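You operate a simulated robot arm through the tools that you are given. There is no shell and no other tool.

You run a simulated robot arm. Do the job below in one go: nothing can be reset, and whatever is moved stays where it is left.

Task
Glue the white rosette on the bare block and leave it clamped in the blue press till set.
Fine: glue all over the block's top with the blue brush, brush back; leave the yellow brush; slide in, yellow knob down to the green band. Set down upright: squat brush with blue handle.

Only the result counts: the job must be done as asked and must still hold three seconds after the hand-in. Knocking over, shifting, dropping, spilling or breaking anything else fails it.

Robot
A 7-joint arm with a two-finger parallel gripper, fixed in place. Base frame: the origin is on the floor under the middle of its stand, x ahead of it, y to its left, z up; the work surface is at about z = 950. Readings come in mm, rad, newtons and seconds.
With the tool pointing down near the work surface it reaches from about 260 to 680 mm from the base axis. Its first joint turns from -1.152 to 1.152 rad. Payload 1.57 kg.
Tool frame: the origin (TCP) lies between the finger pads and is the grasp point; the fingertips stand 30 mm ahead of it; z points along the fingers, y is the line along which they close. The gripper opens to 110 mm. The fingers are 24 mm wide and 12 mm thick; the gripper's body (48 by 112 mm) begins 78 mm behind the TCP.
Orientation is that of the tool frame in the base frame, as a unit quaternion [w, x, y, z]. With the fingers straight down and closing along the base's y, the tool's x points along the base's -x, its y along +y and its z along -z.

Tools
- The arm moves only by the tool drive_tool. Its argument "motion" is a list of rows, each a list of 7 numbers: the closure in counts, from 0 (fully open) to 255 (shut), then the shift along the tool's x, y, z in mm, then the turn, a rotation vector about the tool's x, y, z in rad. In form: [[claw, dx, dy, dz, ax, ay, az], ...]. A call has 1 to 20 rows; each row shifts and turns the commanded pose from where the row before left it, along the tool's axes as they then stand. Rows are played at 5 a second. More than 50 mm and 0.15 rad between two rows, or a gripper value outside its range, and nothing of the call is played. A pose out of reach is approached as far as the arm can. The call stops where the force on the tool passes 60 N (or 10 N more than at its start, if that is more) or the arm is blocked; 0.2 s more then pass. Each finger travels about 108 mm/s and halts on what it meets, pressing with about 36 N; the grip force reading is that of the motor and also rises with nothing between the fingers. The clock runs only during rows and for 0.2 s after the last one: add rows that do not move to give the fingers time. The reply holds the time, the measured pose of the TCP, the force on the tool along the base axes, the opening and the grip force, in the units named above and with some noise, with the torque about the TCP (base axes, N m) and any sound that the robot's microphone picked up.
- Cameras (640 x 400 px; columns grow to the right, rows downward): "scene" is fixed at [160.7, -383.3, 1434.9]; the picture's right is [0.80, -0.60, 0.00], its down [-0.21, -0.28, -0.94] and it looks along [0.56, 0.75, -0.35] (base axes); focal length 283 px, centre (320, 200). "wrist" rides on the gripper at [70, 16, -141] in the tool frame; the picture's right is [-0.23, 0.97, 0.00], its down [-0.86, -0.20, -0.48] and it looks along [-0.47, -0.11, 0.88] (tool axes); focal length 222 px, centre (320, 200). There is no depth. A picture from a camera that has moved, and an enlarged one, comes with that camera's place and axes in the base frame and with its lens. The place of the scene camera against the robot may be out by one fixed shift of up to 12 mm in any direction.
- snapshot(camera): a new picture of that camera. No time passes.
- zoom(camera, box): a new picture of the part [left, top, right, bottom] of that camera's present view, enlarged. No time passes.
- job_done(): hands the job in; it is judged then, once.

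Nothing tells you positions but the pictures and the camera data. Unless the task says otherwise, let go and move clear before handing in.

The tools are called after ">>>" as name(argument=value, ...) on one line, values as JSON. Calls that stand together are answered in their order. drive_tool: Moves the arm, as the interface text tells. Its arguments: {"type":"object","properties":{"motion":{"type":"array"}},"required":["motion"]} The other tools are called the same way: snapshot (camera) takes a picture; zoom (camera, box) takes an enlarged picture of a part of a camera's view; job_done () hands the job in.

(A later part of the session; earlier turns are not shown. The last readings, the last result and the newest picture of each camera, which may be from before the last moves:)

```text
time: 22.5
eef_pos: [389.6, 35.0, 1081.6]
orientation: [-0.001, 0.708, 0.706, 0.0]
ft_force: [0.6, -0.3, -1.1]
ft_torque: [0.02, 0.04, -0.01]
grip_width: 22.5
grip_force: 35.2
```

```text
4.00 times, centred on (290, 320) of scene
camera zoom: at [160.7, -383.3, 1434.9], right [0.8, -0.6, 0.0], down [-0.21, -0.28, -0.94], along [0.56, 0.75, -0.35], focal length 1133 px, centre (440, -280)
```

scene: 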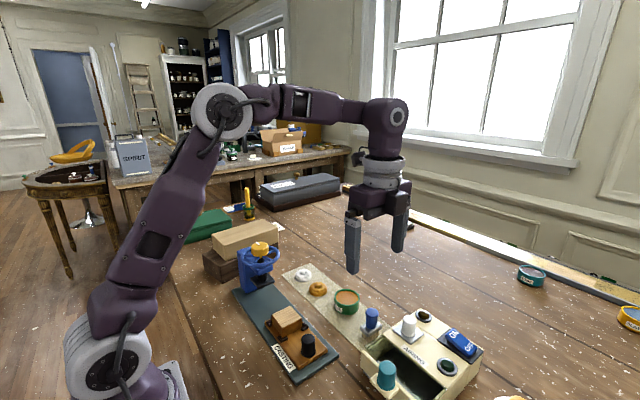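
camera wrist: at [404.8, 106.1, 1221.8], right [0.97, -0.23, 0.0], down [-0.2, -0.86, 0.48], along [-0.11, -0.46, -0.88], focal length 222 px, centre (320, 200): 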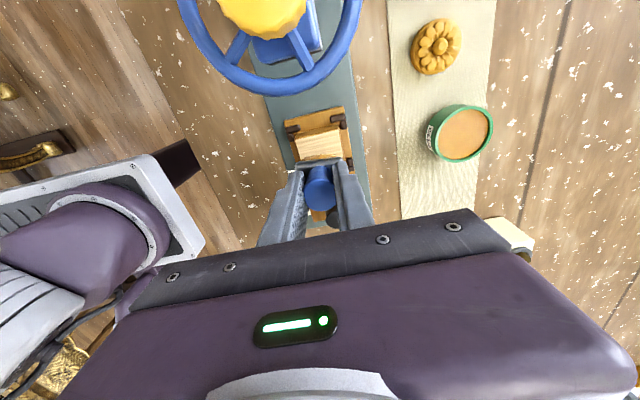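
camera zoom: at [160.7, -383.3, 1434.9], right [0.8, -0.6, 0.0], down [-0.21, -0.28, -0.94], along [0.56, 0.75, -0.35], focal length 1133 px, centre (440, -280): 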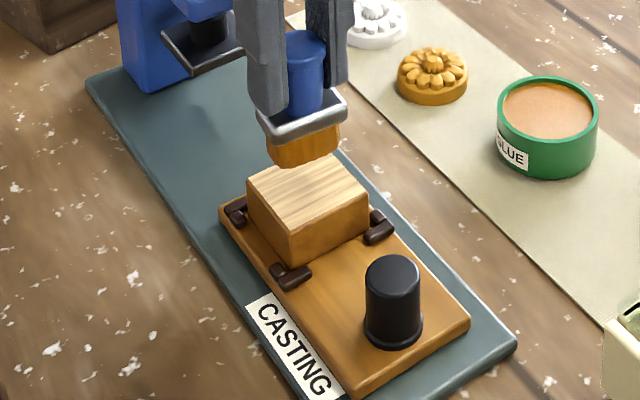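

The block's top spans about x 367-413.6 and y 12-57, centred near (390.2, 35.5). I'll lower the brush carefully to feel for contact.

>>> drive_tool(motion=[[255, 0.5, 0.5, 10, 0, 0, 0], [255, 0, 0, 8, 0, 0, 0], [255, 0, 0, 2, 0, 0, 0], [255, 0, 0, 1, 0, 0, 0], [255, 0, 0, 0, 0, 0, 0]])

>>> zoom(camera="scene", box=[250, 280, 330, 360])

```text
time: 23.7
eef_pos: [390.0, 35.3, 1059.8]
orientation: [-0.002, 0.709, 0.706, 0.0]
ft_force: [-0.4, -0.2, -0.6]
ft_torque: [0.01, 0.01, 0.0]
grip_width: 22.3
grip_force: 34.9
```

```text
5.00 times, centred on (290, 320) of scene
camera zoom: at [160.7, -383.3, 1434.9], right [0.8, -0.6, 0.0], down [-0.21, -0.28, -0.94], along [0.56, 0.75, -0.35], focal length 1416 px, centre (470, -400)
```

zoom: 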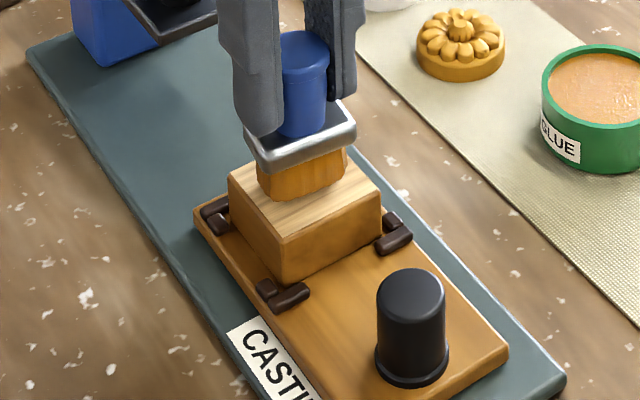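

No contact yet at TCP z 1060. I'll continue in 1 mm steps.

>>> drive_tool(motion=[[255, 0, 0, 1, 0, 0, 0], [255, 0, 0, 1, 0, 0, 0], [255, 0, 0, 1, 0, 0, 0], [255, 0, 0, 0, 0, 0, 0]])

```text
time: 24.7
eef_pos: [390.3, 35.4, 1057.8]
orientation: [-0.001, 0.709, 0.706, 0.001]
ft_force: [0.3, 0.4, -0.4]
ft_torque: [0.01, 0.01, 0.03]
grip_width: 22.4
grip_force: 34.6
```

>>> drive_tool(motion=[[255, 0, 0, 1, 0, 0, 0], [255, 0, 0, 1, 0, 0, 0], [255, 0, 0, 0, 0, 0, 0]])

>>> zoom(camera="scene", box=[250, 280, 330, 360])

```text
time: 25.5
eef_pos: [390.1, 36.3, 1056.1]
orientation: [0.0, 0.708, 0.706, 0.001]
ft_force: [0.9, -0.3, 18.9]
ft_torque: [-0.07, -0.11, 0.09]
grip_width: 21.9
grip_force: 34.8
```

```text
5.00 times, centred on (290, 320) of scene
camera zoom: at [160.5, -383.3, 1434.9], right [0.8, -0.6, 0.0], down [-0.21, -0.28, -0.94], along [0.56, 0.75, -0.35], focal length 1416 px, centre (470, -400)
```

zoom: 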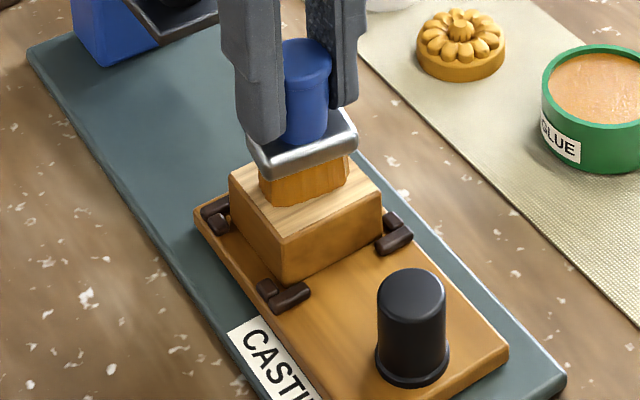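

Contact is made with about 19 N at TCP z 1056. I'll stroke along x and then check that glue is left on the block.

>>> drive_tool(motion=[[255, 0, -4, 0, 0, 0, 0], [255, 0, -4, 0, 0, 0, 0], [255, 0, -3, 0, 0, 0, 0], [255, 0, 5, 0, 0, 0, 0], [255, 0, 5, 0, 0, 0, 0], [255, 0, 5, 0, 0, 0, 0], [255, 0, 5, 0, 0, 0, 0], [255, 0, 2, 0, 0, 0, 0], [255, 0, 0, 0, 0, 0, 0]])

>>> zoom(camera="scene", box=[250, 280, 330, 360])

>>> zoom(camera="wrist", box=[240, 90, 400, 220])

```text
time: 27.5
eef_pos: [401.4, 37.1, 1055.7]
orientation: [-0.002, 0.708, 0.706, 0.0]
ft_force: [0.1, -0.6, -0.7]
ft_torque: [0.0, 0.0, 0.01]
grip_width: 22.0
grip_force: 34.7
```

```text
5.00 times, centred on (290, 320) of scene
camera zoom: at [160.7, -383.3, 1434.9], right [0.8, -0.6, 0.0], down [-0.21, -0.28, -0.94], along [0.56, 0.75, -0.35], focal length 1416 px, centre (470, -400)
```

zoom: 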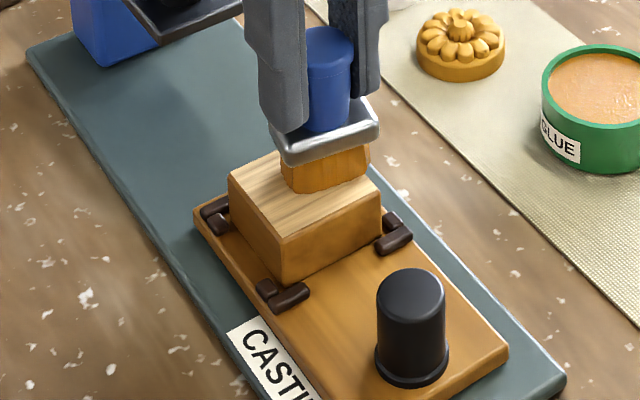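

```text
3.08 times, centred on (320, 155) of wrist
camera zoom: at [417.0, 107.3, 1196.3], right [0.97, -0.23, 0.0], down [-0.2, -0.86, 0.48], along [-0.11, -0.46, -0.88], focal length 684 px, centre (320, 338)
```

zoom: 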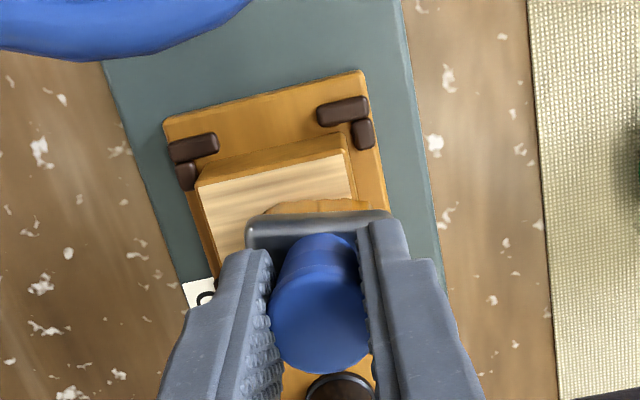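

The force dropped to zero during the stroke and the block looks bare, so contact was lost. I'll press again and check the force before stroking.

>>> drive_tool(motion=[[255, 0, 0, 0.7, 0, 0, 0], [255, 0, 0, 0.5, 0, 0, 0], [255, 0, 0, 0, 0, 0, 0]])

>>> zoom(camera="scene", box=[260, 290, 320, 350])

```text
time: 28.3
eef_pos: [401.2, 35.5, 1054.8]
orientation: [-0.001, 0.708, 0.706, 0.001]
ft_force: [-0.8, 2.3, 20.3]
ft_torque: [0.02, 0.13, 0.05]
grip_width: 22.2
grip_force: 35.0
```

```text
6.67 times, centred on (290, 320) of scene
camera zoom: at [160.4, -383.3, 1434.9], right [0.8, -0.6, 0.0], down [-0.21, -0.28, -0.94], along [0.56, 0.75, -0.35], focal length 1888 px, centre (520, -600)
```

zoom: 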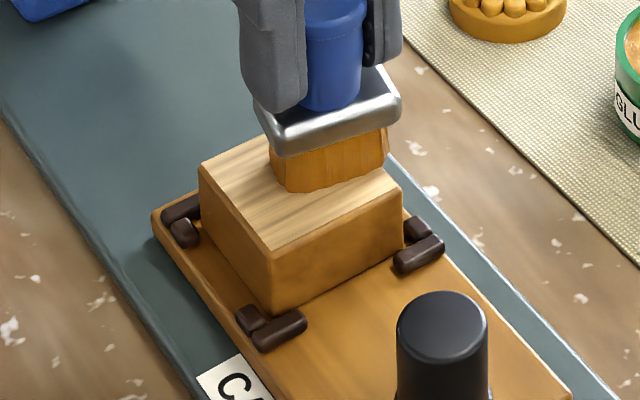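

I'll sweep toward -x with a slight downward feed to hold the contact.

>>> drive_tool(motion=[[255, 0, -4, 0.2, 0, 0, 0], [255, 0, -4, 0.2, 0, 0, 0], [255, 0, -4, 0.2, 0, 0, 0], [255, 0, -4, 0.2, 0, 0, 0], [255, 0, -4, 0.2, 0, 0, 0]])

>>> zoom(camera="scene", box=[260, 290, 320, 350])

>>> zoom(camera="wrist", box=[240, 90, 400, 220])

```text
time: 29.5
eef_pos: [381.1, 36.2, 1053.5]
orientation: [0.0, 0.708, 0.706, 0.001]
ft_force: [13.3, 1.5, 33.2]
ft_torque: [-0.16, -0.76, 0.07]
grip_width: 22.2
grip_force: 35.2
```

```text
6.67 times, centred on (290, 320) of scene
camera zoom: at [160.7, -383.3, 1434.9], right [0.8, -0.6, 0.0], down [-0.21, -0.28, -0.94], along [0.56, 0.75, -0.35], focal length 1888 px, centre (520, -600)
```

zoom: 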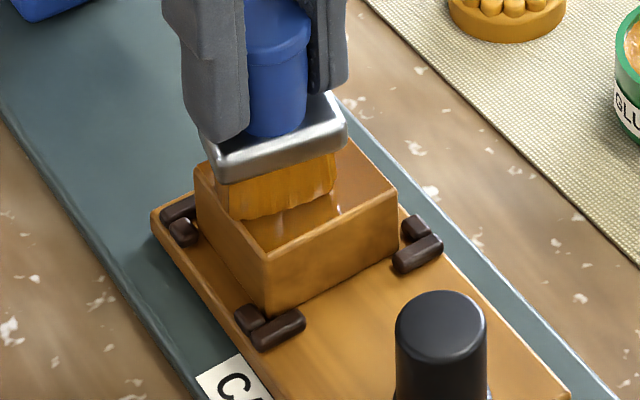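

```text
3.08 times, centred on (320, 155) of wrist
camera zoom: at [397.5, 107.3, 1194.4], right [0.97, -0.23, 0.0], down [-0.2, -0.86, 0.48], along [-0.11, -0.46, -0.88], focal length 684 px, centre (320, 338)
```

zoom: 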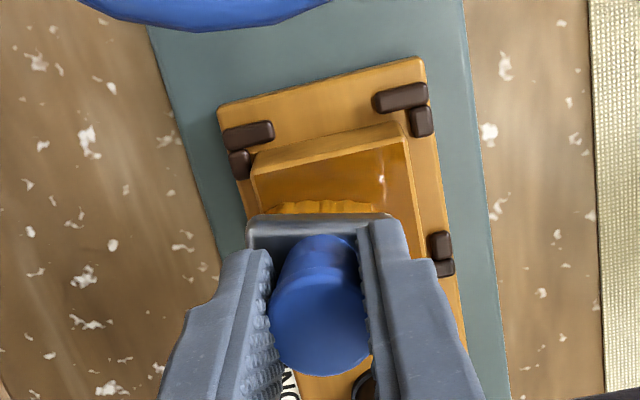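

Glue is now visible on the block top. I'll lift the brush to see how much is covered.

>>> drive_tool(motion=[[255, 0, 0, -8, 0, 0, 0], [255, 0, 0, -25, 0, 0, 0], [255, 0, -25, -10, 0, 0, 0], [255, 0, -25, 0, 0, 0, 0], [255, 0, 0, 0, 0, 0, 0]])

>>> zoom(camera="scene", box=[260, 290, 320, 350])

>>> zoom(camera="wrist", box=[240, 90, 400, 220])

```text
time: 30.7
eef_pos: [331.3, 37.1, 1097.3]
orientation: [-0.001, 0.708, 0.706, 0.0]
ft_force: [0.4, -0.3, -0.5]
ft_torque: [0.0, 0.01, 0.04]
grip_width: 22.2
grip_force: 35.1
```

```text
6.67 times, centred on (290, 320) of scene
camera zoom: at [160.7, -383.3, 1434.9], right [0.8, -0.6, 0.0], down [-0.21, -0.28, -0.94], along [0.56, 0.75, -0.35], focal length 1888 px, centre (520, -600)
```

zoom: 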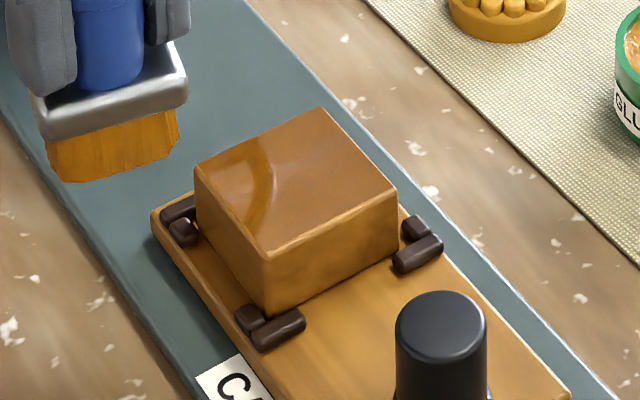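

```text
3.08 times, centred on (320, 155) of wrist
camera zoom: at [346.7, 106.7, 1238.0], right [0.97, -0.23, 0.0], down [-0.2, -0.86, 0.48], along [-0.11, -0.46, -0.88], focal length 684 px, centre (320, 338)
```

zoom: 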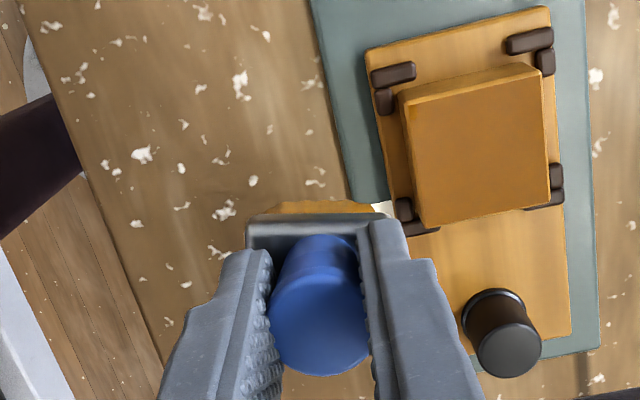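

The block's whole top is covered with an even coat of glue. Now I'll take the brush back to its place on the mat.

>>> drive_tool(motion=[[255, -22.6, 38.2, 0, 0, 0, 0], [255, -22.6, 38.2, 0, 0, 0, 0], [255, -22.6, 38.2, 0, 0, 0, 0], [255, -22.6, 38.2, 0, 0, 0, 0], [255, -22.9, 38.4, 0, 0, 0, 0], [255, 0, 0, 25, 0, 0, 0], [255, 0, 0, 25, 0, 0, 0], [255, 0, 0, 15, 0, 0, 0], [255, 0, 0, 0, 0, 0, 0]])

>>> zoom(camera="scene", box=[340, 270, 420, 350])

>>> zoom(camera="wrist", box=[260, 120, 380, 220])

```text
time: 32.7
eef_pos: [522.1, -76.9, 1031.0]
orientation: [0.0, 0.708, 0.706, 0.0]
ft_force: [0.0, -0.2, -1.5]
ft_torque: [-0.03, 0.01, 0.0]
grip_width: 22.0
grip_force: 35.4
```

```text
5.00 times, centred on (380, 310) of scene
camera zoom: at [160.7, -383.3, 1434.9], right [0.8, -0.6, 0.0], down [-0.21, -0.28, -0.94], along [0.56, 0.75, -0.35], focal length 1416 px, centre (20, -350)
```

zoom: 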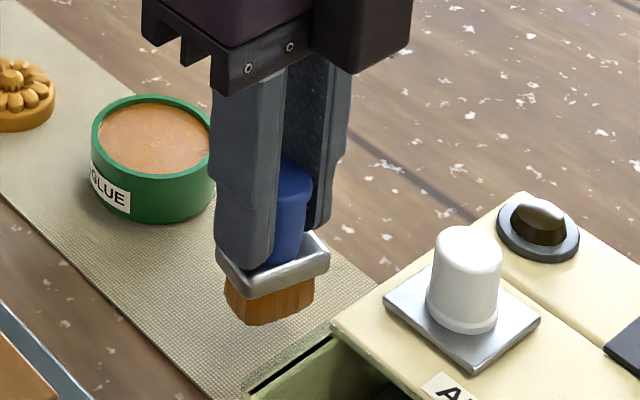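

```text
4.00 times, centred on (320, 170) of wrist
camera zoom: at [537.6, -6.6, 1171.1], right [0.97, -0.23, 0.0], down [-0.2, -0.86, 0.48], along [-0.11, -0.46, -0.88], focal length 888 px, centre (320, 320)
```

zoom: 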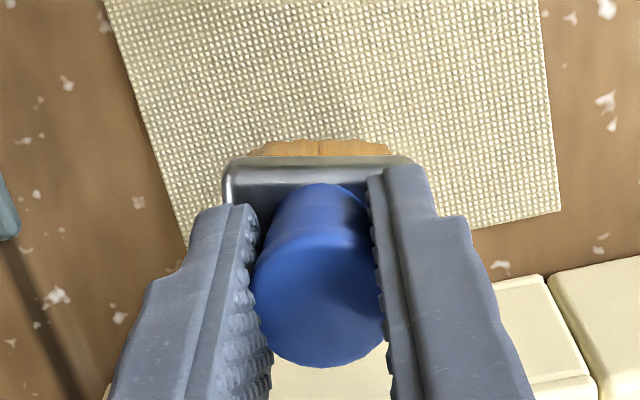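

The brush is back above its spot but has turned about 0.2 rad in the grip. I'll turn it back to its first heading and lower it toward the mat.

>>> drive_tool(motion=[[255, 0.5, 1.2, 0, 0, 0, -0.1], [255, 0, 0, 0, 0, 0, -0.1], [255, 0, 0, 8, 0, 0, 0], [255, 0, 0, 5, 0, 0, 0], [255, 0, 0, 2, 0, 0, 0], [255, 0, 0, 0, 0, 0, 0]])

>>> zoom(camera="wrist", box=[260, 120, 380, 220])

>>> zoom(camera="scene", box=[340, 270, 420, 350])

```text
time: 34.1
eef_pos: [522.4, -76.2, 1016.2]
orientation: [0.0, 0.634, 0.773, 0.001]
ft_force: [-1.0, 0.2, -0.6]
ft_torque: [0.0, 0.03, 0.01]
grip_width: 22.2
grip_force: 35.2
```

```text
4.00 times, centred on (320, 170) of wrist
camera zoom: at [524.8, -3.9, 1156.3], right [1.0, -0.03, 0.0], down [-0.03, -0.88, 0.48], along [-0.02, -0.48, -0.88], focal length 888 px, centre (320, 320)
```

zoom: 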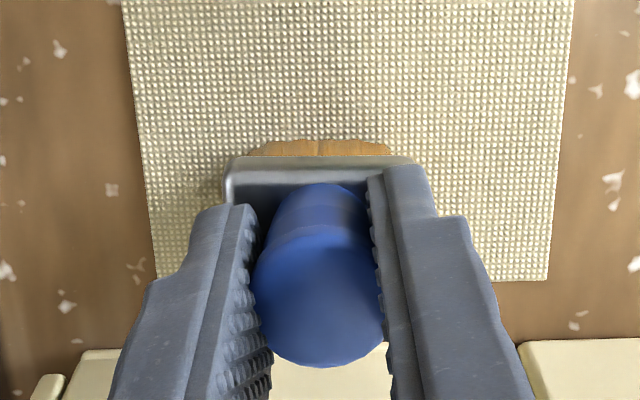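

```text
5.00 times, centred on (380, 310) of scene
camera zoom: at [160.7, -383.3, 1434.9], right [0.8, -0.6, 0.0], down [-0.21, -0.28, -0.94], along [0.56, 0.75, -0.35], focal length 1416 px, centre (20, -350)
```

zoom: 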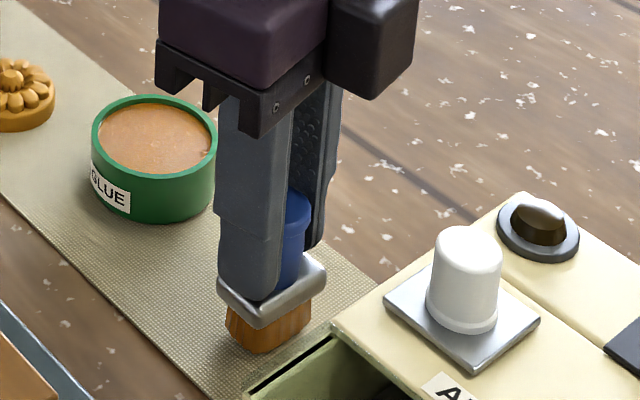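

The brush matches its first heading and place. I'll lower it in small steps until it touches the mat.

>>> drive_tool(motion=[[255, 0, 0, 1, 0, 0, 0], [255, 0, 0, 1, 0, 0, 0], [255, 0, 0, 1, 0, 0, 0], [255, 0, 0, 0, 0, 0, 0]])

```text
time: 35.1
eef_pos: [522.4, -76.6, 1012.3]
orientation: [-0.001, 0.634, 0.773, 0.0]
ft_force: [-0.6, -0.1, -1.2]
ft_torque: [-0.02, -0.04, 0.02]
grip_width: 21.9
grip_force: 34.9
```

>>> drive_tool(motion=[[255, 0, 0, 1, 0, 0, 0], [255, 0, 0, 0, 0, 0, 0]])

```text
time: 35.7
eef_pos: [521.7, -75.3, 1011.7]
orientation: [-0.001, 0.634, 0.773, 0.0]
ft_force: [-0.2, 0.7, -0.7]
ft_torque: [-0.01, 0.03, 0.04]
grip_width: 22.1
grip_force: 34.6
```

>>> drive_tool(motion=[[255, 0, 0, 1, 0, 0, 0], [255, 0, 0, 0, 0, 0, 0]])

>>> zoom(camera="scene", box=[350, 295, 410, 345])

```text
time: 36.3
eef_pos: [522.9, -76.1, 1011.6]
orientation: [-0.001, 0.634, 0.773, 0.001]
ft_force: [-2.9, 1.1, 12.7]
ft_torque: [-0.02, 0.04, 0.0]
grip_width: 22.4
grip_force: 34.4
```

```text
8.00 times, centred on (380, 320) of scene
camera zoom: at [160.5, -383.3, 1434.9], right [0.8, -0.6, 0.0], down [-0.21, -0.28, -0.94], along [0.56, 0.75, -0.35], focal length 2266 px, centre (-160, -760)
```

zoom: 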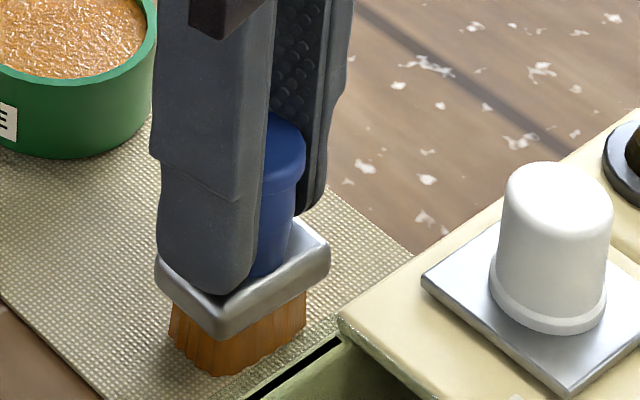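

The brush rests on the mat, upright. I'll open the fingers and rise straight up.

>>> drive_tool(motion=[[190, 0, 0, 0, 0, 0, 0], [140, 0, 0, 0, 0, 0, 0], [120, 0, 0, 0, 0, 0, 0], [120, 0, 0, 0, 0, 0, 0], [120, 0, 0, -10, 0, 0, 0], [120, 0, 0, -30, 0, 0, 0], [120, 0, 0, -40, 0, 0, 0], [120, 0, 0, -40, 0, 0, 0], [120, 0, 0, 0, 0, 0, 0]])

>>> zoom(camera="scene", box=[350, 295, 410, 345])

>>> snapshot(camera="wrist")

```text
time: 38.3
eef_pos: [523.2, -76.0, 1130.5]
orientation: [-0.002, 0.634, 0.773, -0.001]
ft_force: [-0.2, 0.2, -0.2]
ft_torque: [0.0, 0.02, 0.01]
grip_width: 57.8
grip_force: 0.0
```

```text
8.00 times, centred on (380, 320) of scene
camera zoom: at [160.7, -383.3, 1434.9], right [0.8, -0.6, 0.0], down [-0.21, -0.28, -0.94], along [0.56, 0.75, -0.35], focal length 2266 px, centre (-160, -760)
```

zoom: 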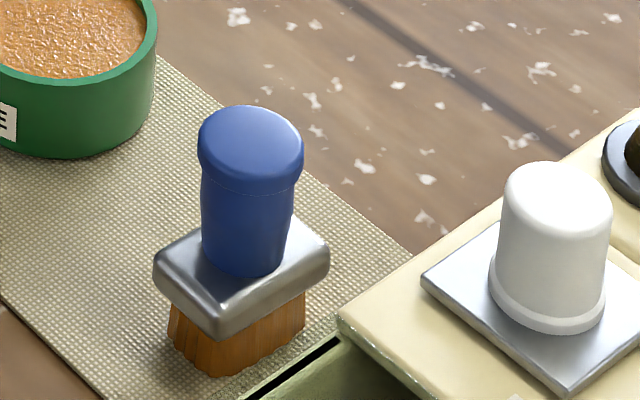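

```text
taken
camera wrist: at [524.7, -3.9, 1271.9], right [1.0, -0.03, 0.0], down [-0.03, -0.88, 0.48], along [-0.02, -0.48, -0.88], focal length 222 px, centre (320, 200)
```

wrist: 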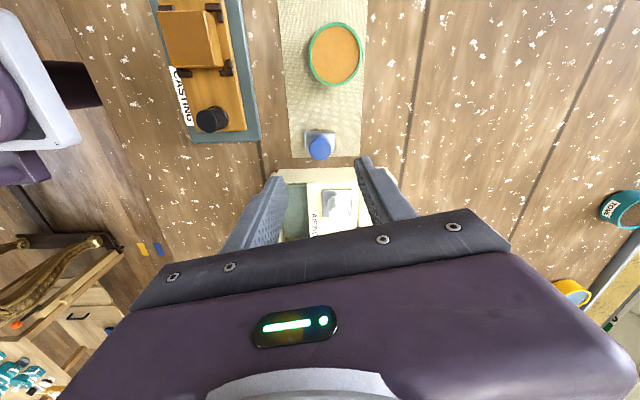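

The brush stands upright in its place and the fingers are clear. Next is the white rosette at about (522, 175), so I'll move above it.

>>> drive_tool(motion=[[120, 0, 0, -10, 0, 0, 0.0985], [120, 0, 0, 0, 0, 0, 0.0985], [120, 42, 0, 0, 0, 0, 0], [120, 42, 0, 0, 0, 0, 0], [120, 42, 0, 0, 0, 0, 0], [120, 42, 0, 0, 0, 0, 0], [120, 42, 0, 0, 0, 0, 0], [120, 41, 0, 20, 0, 0, 0], [120, 0, 0, 20, 0, 0, 0], [120, 0, 0, 0, 0, 0, 0]])

>>> snapshot(camera="wrist")

>>> zoom(camera="wrist", box=[240, 100, 400, 220])

>>> zoom(camera="scene", box=[280, 250, 340, 310])

```text
time: 40.5
eef_pos: [523.3, 175.1, 1100.9]
orientation: [-0.002, 0.708, 0.706, -0.001]
ft_force: [0.7, -0.2, 0.2]
ft_torque: [-0.02, 0.02, -0.01]
grip_width: 58.2
grip_force: 0.0
```

```text
taken
camera wrist: at [539.0, 245.3, 1241.7], right [0.97, -0.23, 0.0], down [-0.2, -0.86, 0.48], along [-0.11, -0.46, -0.88], focal length 222 px, centre (320, 200)
```

wrist: 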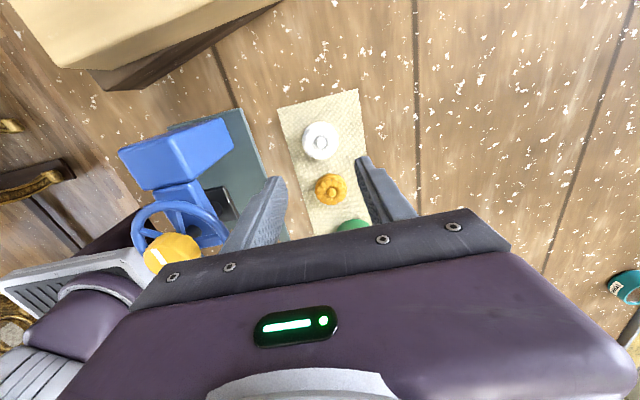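

```text
3.33 times, centred on (320, 160) of wrist
camera zoom: at [539.0, 245.3, 1241.7], right [0.97, -0.23, 0.0], down [-0.2, -0.86, 0.48], along [-0.11, -0.46, -0.88], focal length 740 px, centre (320, 333)
```

zoom: 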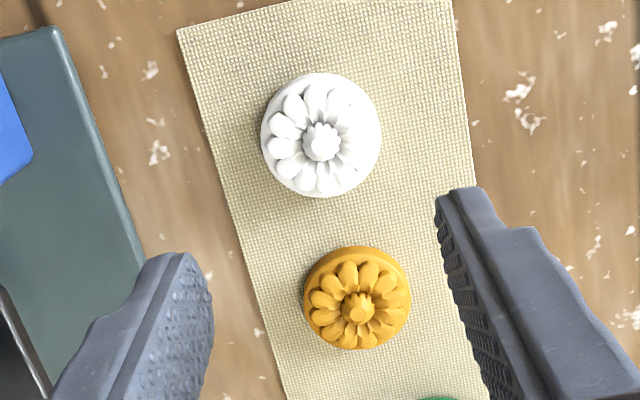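

```text
6.67 times, centred on (310, 280) of scene
camera zoom: at [160.7, -383.3, 1434.9], right [0.8, -0.6, 0.0], down [-0.21, -0.28, -0.94], along [0.56, 0.75, -0.35], focal length 1888 px, centre (387, -333)
```

zoom: 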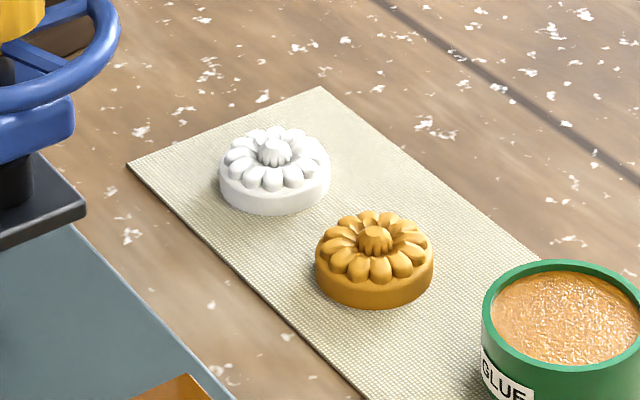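

The white rosette sits at about (523.5, 178.4) and is roughly 44 mm wide. I'll open a bit more, descend part way and check the centring.

>>> drive_tool(motion=[[85, 3.3, 0.2, 30, 0, 0, 0], [85, 0, 0, 30, 0, 0, 0], [85, 0, 0, 25, 0, 0, 0], [85, 0, 0, 0, 0, 0, 0]])

>>> zoom(camera="wrist", box=[240, 120, 400, 240])

>>> zoom(camera="scene", box=[270, 240, 350, 320])

```text
time: 41.5
eef_pos: [523.3, 177.2, 1015.5]
orientation: [-0.002, 0.707, 0.707, 0.0]
ft_force: [0.5, -0.1, -0.6]
ft_torque: [0.0, -0.01, 0.02]
grip_width: 73.4
grip_force: 0.1
```

```text
3.33 times, centred on (320, 180) of wrist
camera zoom: at [538.4, 248.6, 1156.7], right [0.97, -0.23, 0.0], down [-0.2, -0.86, 0.48], along [-0.11, -0.46, -0.88], focal length 740 px, centre (320, 267)
```

zoom: 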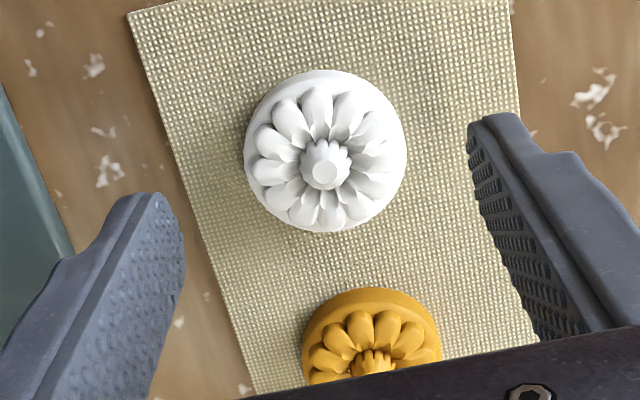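

```text
5.00 times, centred on (310, 280) of scene
camera zoom: at [160.7, -383.3, 1434.9], right [0.8, -0.6, 0.0], down [-0.21, -0.28, -0.94], along [0.56, 0.75, -0.35], focal length 1416 px, centre (370, -200)
```

zoom: 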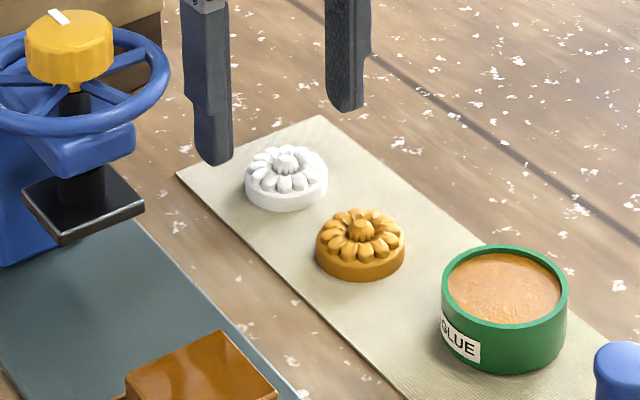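

The rosette is well centred between the fingers. I'll lower the fingertips to just above the mat and close.

>>> drive_tool(motion=[[85, 0.5, 0.8, 15, 0, 0, 0], [85, 0, 0, 10, 0, 0, 0], [85, 0, 0, 4, 0, 0, 0], [130, 0, 0, 0, 0, 0, 0], [180, 0, 0, 0, 0, 0, 0], [255, 0, 0, 0, 0, 0, 0], [255, 0, 0, 0, 0, 0, 0]])

>>> zoom(camera="wrist", box=[240, 120, 400, 240])

>>> zoom(camera="scene", box=[270, 240, 350, 320])

```text
time: 43.1
eef_pos: [523.5, 177.1, 986.9]
orientation: [-0.001, 0.707, 0.707, 0.001]
ft_force: [-0.9, 1.0, -0.1]
ft_torque: [-0.01, 0.0, -0.01]
grip_width: 44.0
grip_force: 35.4
```

```text
3.33 times, centred on (320, 180) of wrist
camera zoom: at [539.7, 248.7, 1127.8], right [0.97, -0.23, 0.0], down [-0.2, -0.86, 0.48], along [-0.11, -0.46, -0.88], focal length 740 px, centre (320, 267)
```

zoom: 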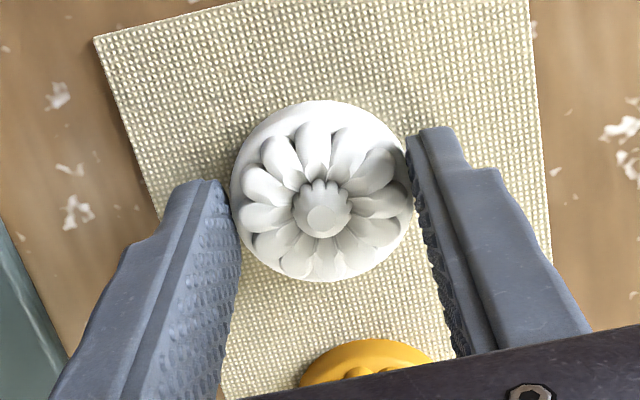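

```text
5.00 times, centred on (310, 280) of scene
camera zoom: at [160.7, -383.3, 1434.9], right [0.8, -0.6, 0.0], down [-0.21, -0.28, -0.94], along [0.56, 0.75, -0.35], focal length 1416 px, centre (370, -200)
```

zoom: 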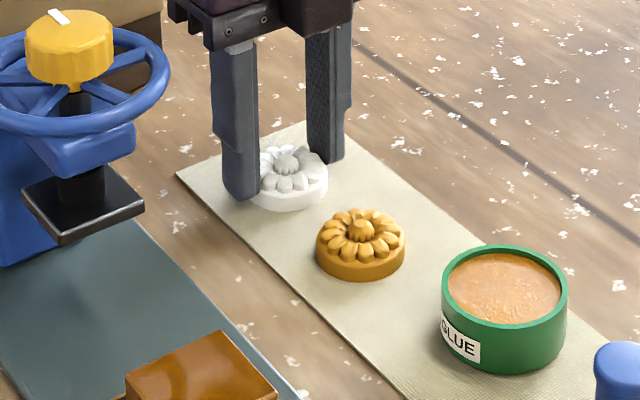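

The rosette is gripped at 44 mm. I'll lift it, go round clear of the press and bring it over the block.

>>> drive_tool(motion=[[255, 0, 0, -15, 0, 0, 0], [255, 0, 0, -30, 0, 0, 0], [255, 0, 0, -30, 0, 0, 0], [255, 0, 0, -13, 0, 0, 0], [255, -35.5, 0, 0, 0, 0, 0], [255, -35.5, 0, 0, 0, 0, 0], [255, -35.5, 0, 0, 0, 0, 0], [255, -35.5, 0, 0, 0, 0, 0], [255, 0, -33.5, 0, 0, 0, 0], [255, 0, -33.5, 0, 0, 0, 0], [255, 0, -33.5, 0, 0, 0, 0], [255, 0, -33.5, 0, 0, 0, 0], [255, 0, 0, 10, 0, 0, 0], [255, 0, 0, 0, 0, 0, 0]])

>>> zoom(camera="wrist", box=[240, 100, 400, 220])

>>> zoom(camera="scene", box=[250, 270, 330, 350])

```text
time: 46.1
eef_pos: [390.8, 37.1, 1065.6]
orientation: [-0.002, 0.707, 0.707, 0.0]
ft_force: [0.1, 0.0, -0.3]
ft_torque: [0.03, 0.04, 0.0]
grip_width: 43.9
grip_force: 35.7
```

```text
3.33 times, centred on (320, 160) of wrist
camera zoom: at [405.7, 107.1, 1205.9], right [0.97, -0.23, 0.0], down [-0.2, -0.86, 0.48], along [-0.11, -0.46, -0.88], focal length 740 px, centre (320, 333)
```

zoom: 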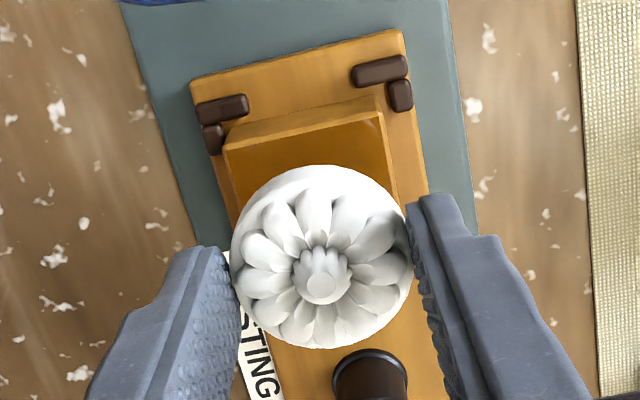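

```text
5.00 times, centred on (290, 310) of scene
camera zoom: at [160.7, -383.3, 1434.9], right [0.8, -0.6, 0.0], down [-0.21, -0.28, -0.94], along [0.56, 0.75, -0.35], focal length 1416 px, centre (470, -350)
```

zoom: 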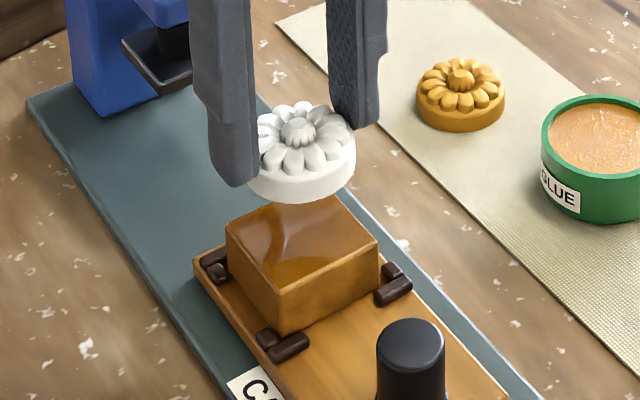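

The rosette hangs over the block, whose top I put at centre (389.2, 36.4). I'll trim the position and lower toward contact at TCP z about 1028.

>>> drive_tool(motion=[[255, -1.3, -1.2, 12, 0, 0, 0], [255, 0, 0, 12, 0, 0, 0], [255, 0, 0, 6, 0, 0, 0], [255, 0, 0, 2, 0, 0, 0], [255, 0, 0, 0, 0, 0, 0]])

>>> zoom(camera="scene", box=[250, 280, 330, 360])

>>> zoom(camera="wrist", box=[240, 100, 400, 220])

```text
time: 47.3
eef_pos: [389.4, 35.3, 1032.3]
orientation: [0.0, 0.707, 0.707, 0.0]
ft_force: [0.2, -0.3, -0.3]
ft_torque: [0.01, -0.03, 0.01]
grip_width: 44.4
grip_force: 35.7
```

```text
5.00 times, centred on (290, 320) of scene
camera zoom: at [160.7, -383.3, 1434.9], right [0.8, -0.6, 0.0], down [-0.21, -0.28, -0.94], along [0.56, 0.75, -0.35], focal length 1416 px, centre (470, -400)
```

zoom: 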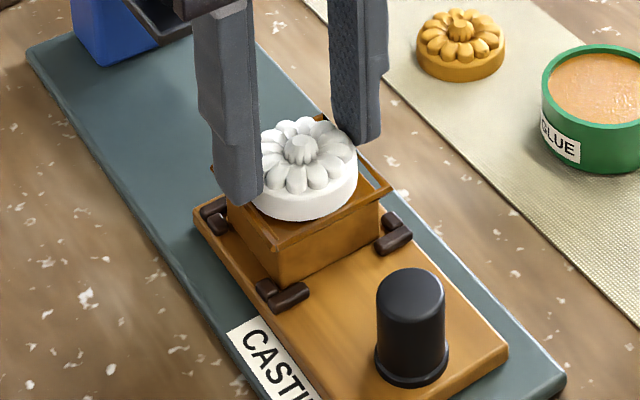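

```text
3.33 times, centred on (320, 160) of wrist
camera zoom: at [404.7, 105.6, 1173.7], right [0.97, -0.23, 0.0], down [-0.2, -0.86, 0.48], along [-0.11, -0.46, -0.88], focal length 740 px, centre (320, 333)
```

zoom: 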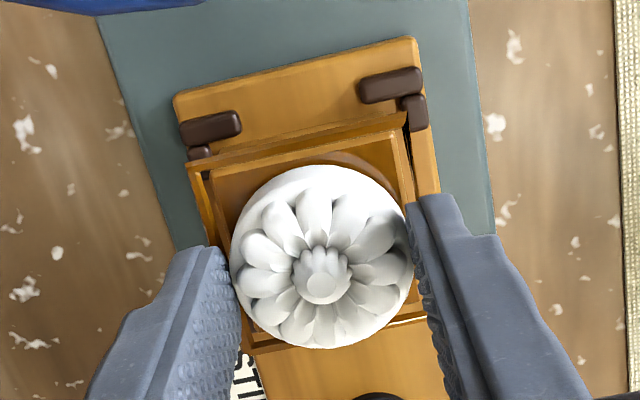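

A thin frame has appeared around the block's top edge, perhaps squeezed-out glue. I'll look closer before going on.

>>> zoom(camera="scene", box=[265, 290, 315, 340])

>>> zoom(camera="wrist", box=[280, 110, 360, 190])

```text
8.00 times, centred on (290, 315) of scene
camera zoom: at [160.7, -383.3, 1434.9], right [0.8, -0.6, 0.0], down [-0.21, -0.28, -0.94], along [0.56, 0.75, -0.35], focal length 2266 px, centre (560, -720)
```

zoom: 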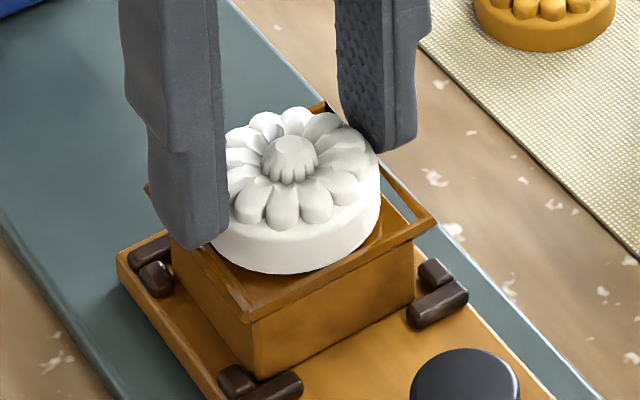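

```text
5.00 times, centred on (320, 150) of wrist
camera zoom: at [404.7, 105.6, 1173.7], right [0.97, -0.23, 0.0], down [-0.2, -0.86, 0.48], along [-0.11, -0.46, -0.88], focal length 1111 px, centre (320, 450)
```

zoom: 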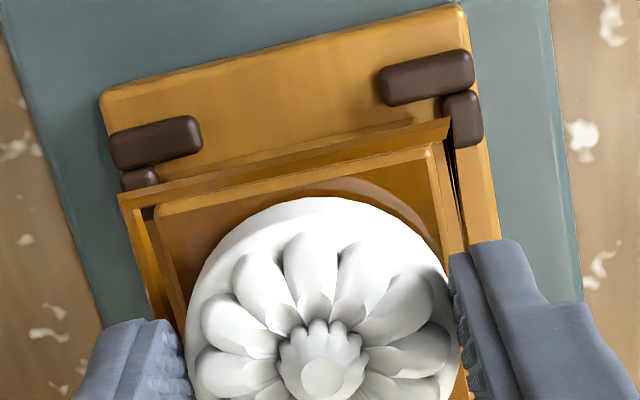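

This looks like a squeeze-out bead of glue at the block's edges, meaning the joint has been detected. I'll lower in 1 mm steps until the rosette seats.

>>> drive_tool(motion=[[255, 0, 0, 1, 0, 0, 0], [255, 0, 0, 1, 0, 0, 0], [255, 0, 0, 0, 0, 0, 0]])

```text
time: 48.1
eef_pos: [388.8, 34.9, 1031.0]
orientation: [-0.002, 0.707, 0.708, 0.0]
ft_force: [-0.5, -0.1, -0.3]
ft_torque: [0.02, 0.0, 0.02]
grip_width: 43.8
grip_force: 35.8
```

>>> drive_tool(motion=[[255, 0, 0, 1, 0, 0, 0], [255, 0, 0, 0, 0, 0, 0]])

>>> zoom(camera="scene", box=[265, 290, 315, 340])

```text
time: 48.7
eef_pos: [388.2, 35.5, 1030.3]
orientation: [-0.001, 0.707, 0.707, 0.0]
ft_force: [-0.1, 0.0, -0.5]
ft_torque: [0.0, -0.02, 0.03]
grip_width: 43.9
grip_force: 36.2
```

```text
8.00 times, centred on (290, 315) of scene
camera zoom: at [160.7, -383.3, 1434.9], right [0.8, -0.6, 0.0], down [-0.21, -0.28, -0.94], along [0.56, 0.75, -0.35], focal length 2266 px, centre (560, -720)
```

zoom: 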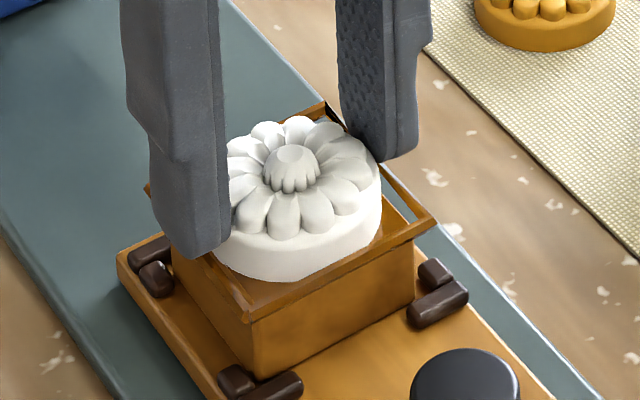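

Still no contact force, so I'll keep lowering gently.

>>> drive_tool(motion=[[255, 0, 0, 1, 0, 0, 0], [255, 0, 0, 0, 0, 0, 0]])

```text
time: 49.3
eef_pos: [388.6, 34.4, 1028.5]
orientation: [-0.001, 0.707, 0.707, 0.001]
ft_force: [-0.8, 0.4, 22.2]
ft_torque: [-0.03, 0.03, -0.02]
grip_width: 43.9
grip_force: 36.0
```

The rosette is seated with 22 N of contact. I'll open the fingers and rise straight up.

>>> drive_tool(motion=[[220, 0, 0, 0, 0, 0, 0], [130, 0, 0, 0, 0, 0, 0], [100, 0, 0, 0, 0, 0, 0], [100, 0, 0, 0, 0, 0, 0], [100, 0, 0, -8, 0, 0, 0], [100, 0, 0, -30, 0, 0, 0], [100, 0, 0, -40, 0, 0, 0], [100, 0, 0, -30, 0, 0, 0], [100, 0, 0, 0, 0, 0, 0]])

>>> zoom(camera="scene", box=[250, 280, 330, 360])

>>> snapshot(camera="wrist")

>>> zoom(camera="wrist", box=[240, 60, 400, 220])

```text
time: 51.3
eef_pos: [389.8, 34.8, 1137.0]
orientation: [-0.002, 0.707, 0.707, 0.0]
ft_force: [-0.1, -0.1, -0.1]
ft_torque: [0.0, -0.03, 0.0]
grip_width: 66.9
grip_force: 0.1
```

```text
5.00 times, centred on (290, 320) of scene
camera zoom: at [160.7, -383.3, 1434.9], right [0.8, -0.6, 0.0], down [-0.21, -0.28, -0.94], along [0.56, 0.75, -0.35], focal length 1416 px, centre (470, -400)
```

zoom: 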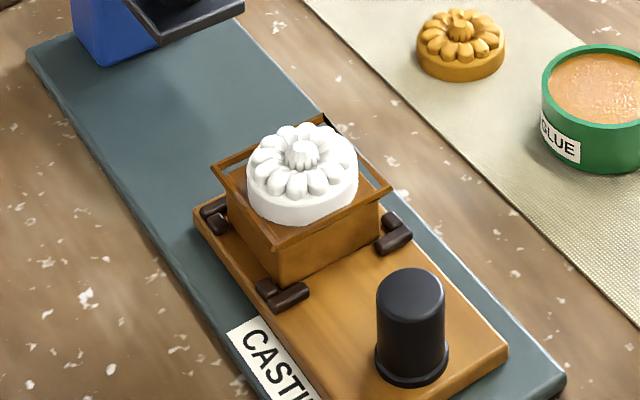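

```text
taken
camera wrist: at [405.3, 105.0, 1277.3], right [0.97, -0.23, 0.0], down [-0.2, -0.86, 0.48], along [-0.11, -0.46, -0.88], focal length 222 px, centre (320, 200)
```

wrist: 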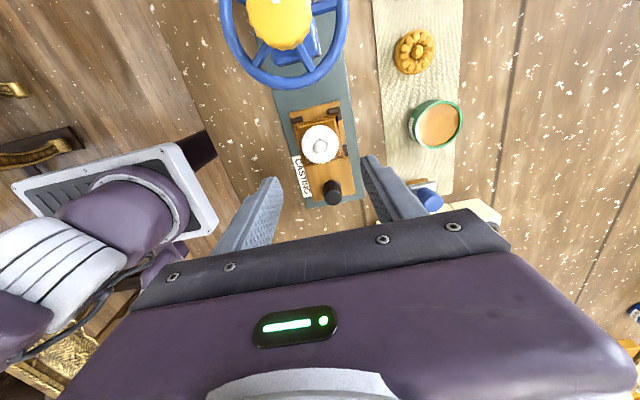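

```text
2.50 times, centred on (320, 140) of wrist
camera zoom: at [405.3, 105.0, 1277.3], right [0.97, -0.23, 0.0], down [-0.2, -0.86, 0.48], along [-0.11, -0.46, -0.88], focal length 555 px, centre (320, 350)
```

zoom: 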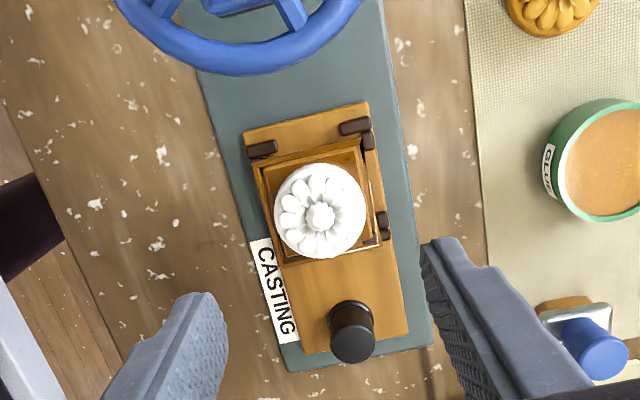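

The rosette sits centred on the block. Before sliding in, I need to check that its top clears the press pad, so I'll measure both.

>>> zoom(camera="scene", box=[270, 300, 310, 340])

>>> zoom(camera="scene", box=[235, 255, 285, 305])

>>> zoom(camera="scene", box=[235, 255, 335, 345])

```text
10.00 times, centred on (290, 320) of scene
camera zoom: at [160.7, -383.3, 1434.9], right [0.8, -0.6, 0.0], down [-0.21, -0.28, -0.94], along [0.56, 0.75, -0.35], focal length 2832 px, centre (620, -1000)
```

zoom: 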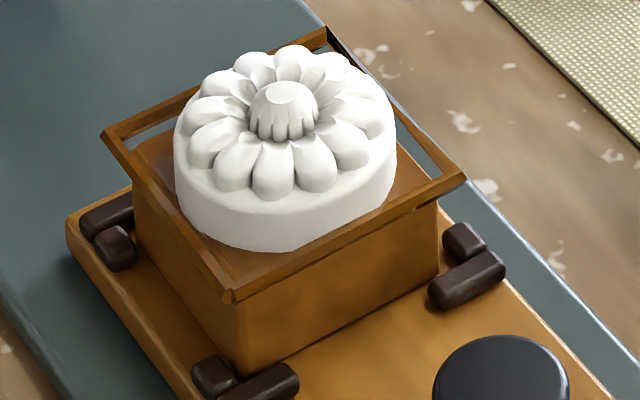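

```text
8.00 times, centred on (260, 280) of scene
camera zoom: at [160.7, -383.3, 1434.9], right [0.8, -0.6, 0.0], down [-0.21, -0.28, -0.94], along [0.56, 0.75, -0.35], focal length 2266 px, centre (800, -440)
```

zoom: 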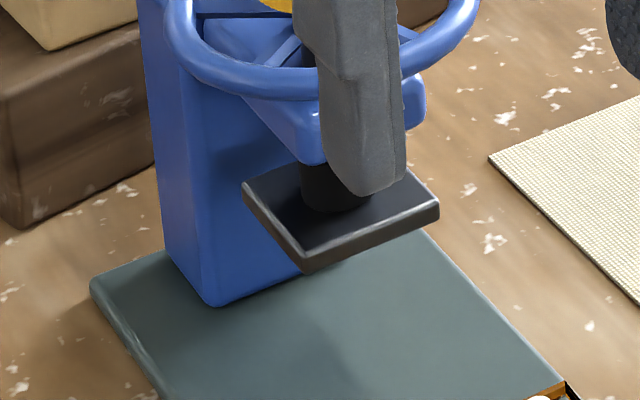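

```text
4.44 times, centred on (285, 300) of scene
camera zoom: at [160.7, -383.3, 1434.9], right [0.8, -0.6, 0.0], down [-0.21, -0.28, -0.94], along [0.56, 0.75, -0.35], focal length 1259 px, centre (476, -244)
```

zoom: 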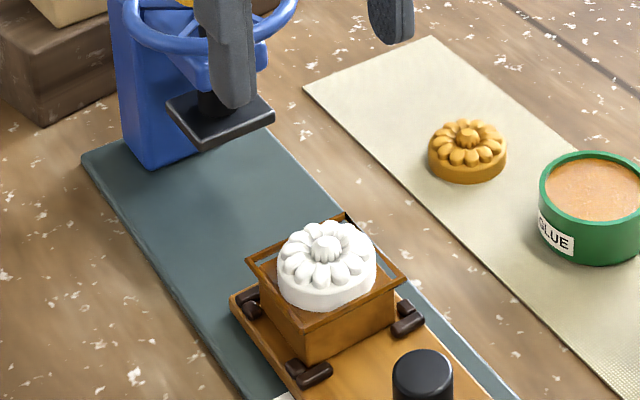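

The scene camera puts the pad bottom at about z 1021 and the rosette top at about z 1014, so there should be clearance. I'll back off toward -y, turn the hand so the camera trails on the -y side, and get ready to push the sled's black knob at about (389.7, -38).

>>> drive_tool(motion=[[100, -40, 0, 0, 0, 0, 0], [100, -40, 0, 0, 0, 0, 0], [100, -40, 0, 0, 0, 0, 0], [180, 0, 0, 0, 0, 0, -0.15], [255, 0, 0, 0, 0, 0, -0.15], [255, 0, 0, 0, 0, 0, -0.15], [255, 0, 0, 0, 0, 0, -0.15], [255, 0, 0, 0, 0, 0, -0.15], [255, 0, 0, 0, 0, 0, -0.15], [255, 0, 0, 0, 0, 0, -0.15], [255, 0, 0, 0, 0, 0, -0.15], [255, 0, 0, 0, 0, 0, -0.15], [255, 0, 0, 0, 0, 0, -0.15], [255, 0, 0, 0, 0, 0, -0.15], [255, 0, 0, 0, 0, 0, -0.15], [255, 0, 0, 0, 0, 0, -0.15], [255, 0, 0, 0, 0, 0, -0.15], [255, 0, 0, 0, 0, 0, 0]])

>>> drive_tool(motion=[[255, 0, 0, 0, 0, 0, -0.15], [255, 0, 0, 0, 0, 0, -0.15], [255, 0, 0, 0, 0, 0, -0.15], [255, 0, 0, 0, 0, 0, -0.15], [255, 0, 0, 0, 0, 0, -0.15], [255, 0, 0, 0, 0, 0, -0.15], [255, 0, 0, 0, 0, 0, -0.1416], [255, 0, 0, 0, 0, 0, 0]])

>>> snapshot(camera="wrist")

>>> snapshot(camera="scene")

```text
time: 55.1
eef_pos: [388.8, -84.8, 1135.4]
orientation: [0.0, -0.262, 0.965, 0.001]
ft_force: [-0.7, 1.0, 0.6]
ft_torque: [0.0, -0.02, -0.02]
grip_width: 0.0
grip_force: 21.0
```

```text
time: 56.9
eef_pos: [388.6, -85.2, 1136.0]
orientation: [0.0, 0.708, -0.707, -0.001]
ft_force: [0.4, -0.5, 0.0]
ft_torque: [0.02, 0.01, 0.0]
grip_width: 0.0
grip_force: 21.1
```

```text
taken
camera wrist: at [372.2, -153.8, 1277.5], right [-0.97, 0.23, 0.0], down [0.2, 0.85, 0.48], along [0.11, 0.47, -0.88], focal length 222 px, centre (320, 200)
```

wrist: 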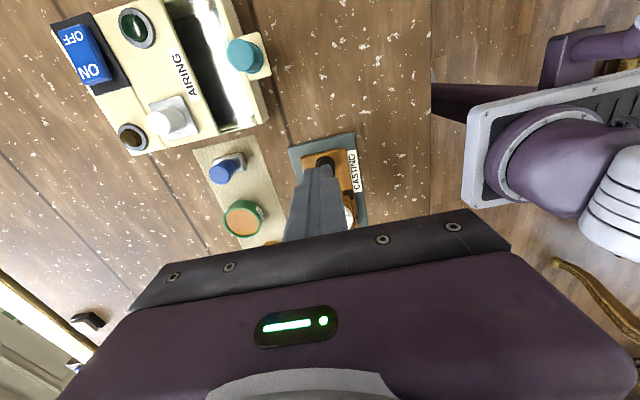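

```text
taken
```

scene: 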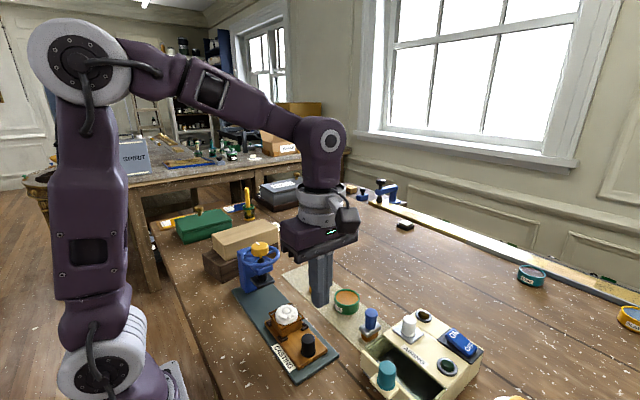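

The hand is turned and the fingers are closed. I'll check the sled knob's position from here.

>>> zoom(camera="wrist", box=[270, 110, 390, 230])

```text
3.33 times, centred on (330, 170) of wrist
camera zoom: at [372.2, -153.8, 1277.5], right [-0.97, 0.23, 0.0], down [0.2, 0.85, 0.48], along [0.11, 0.47, -0.88], focal length 740 px, centre (287, 300)
```

zoom: 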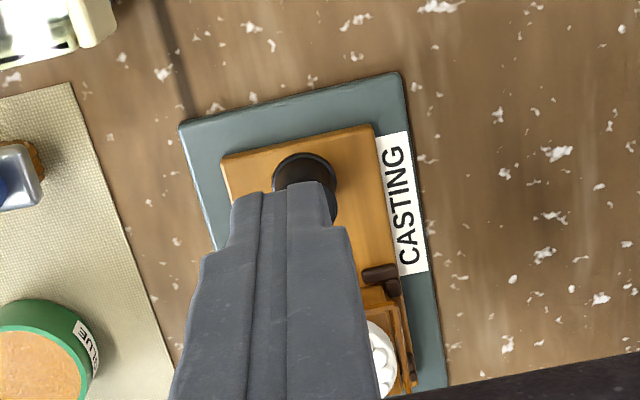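

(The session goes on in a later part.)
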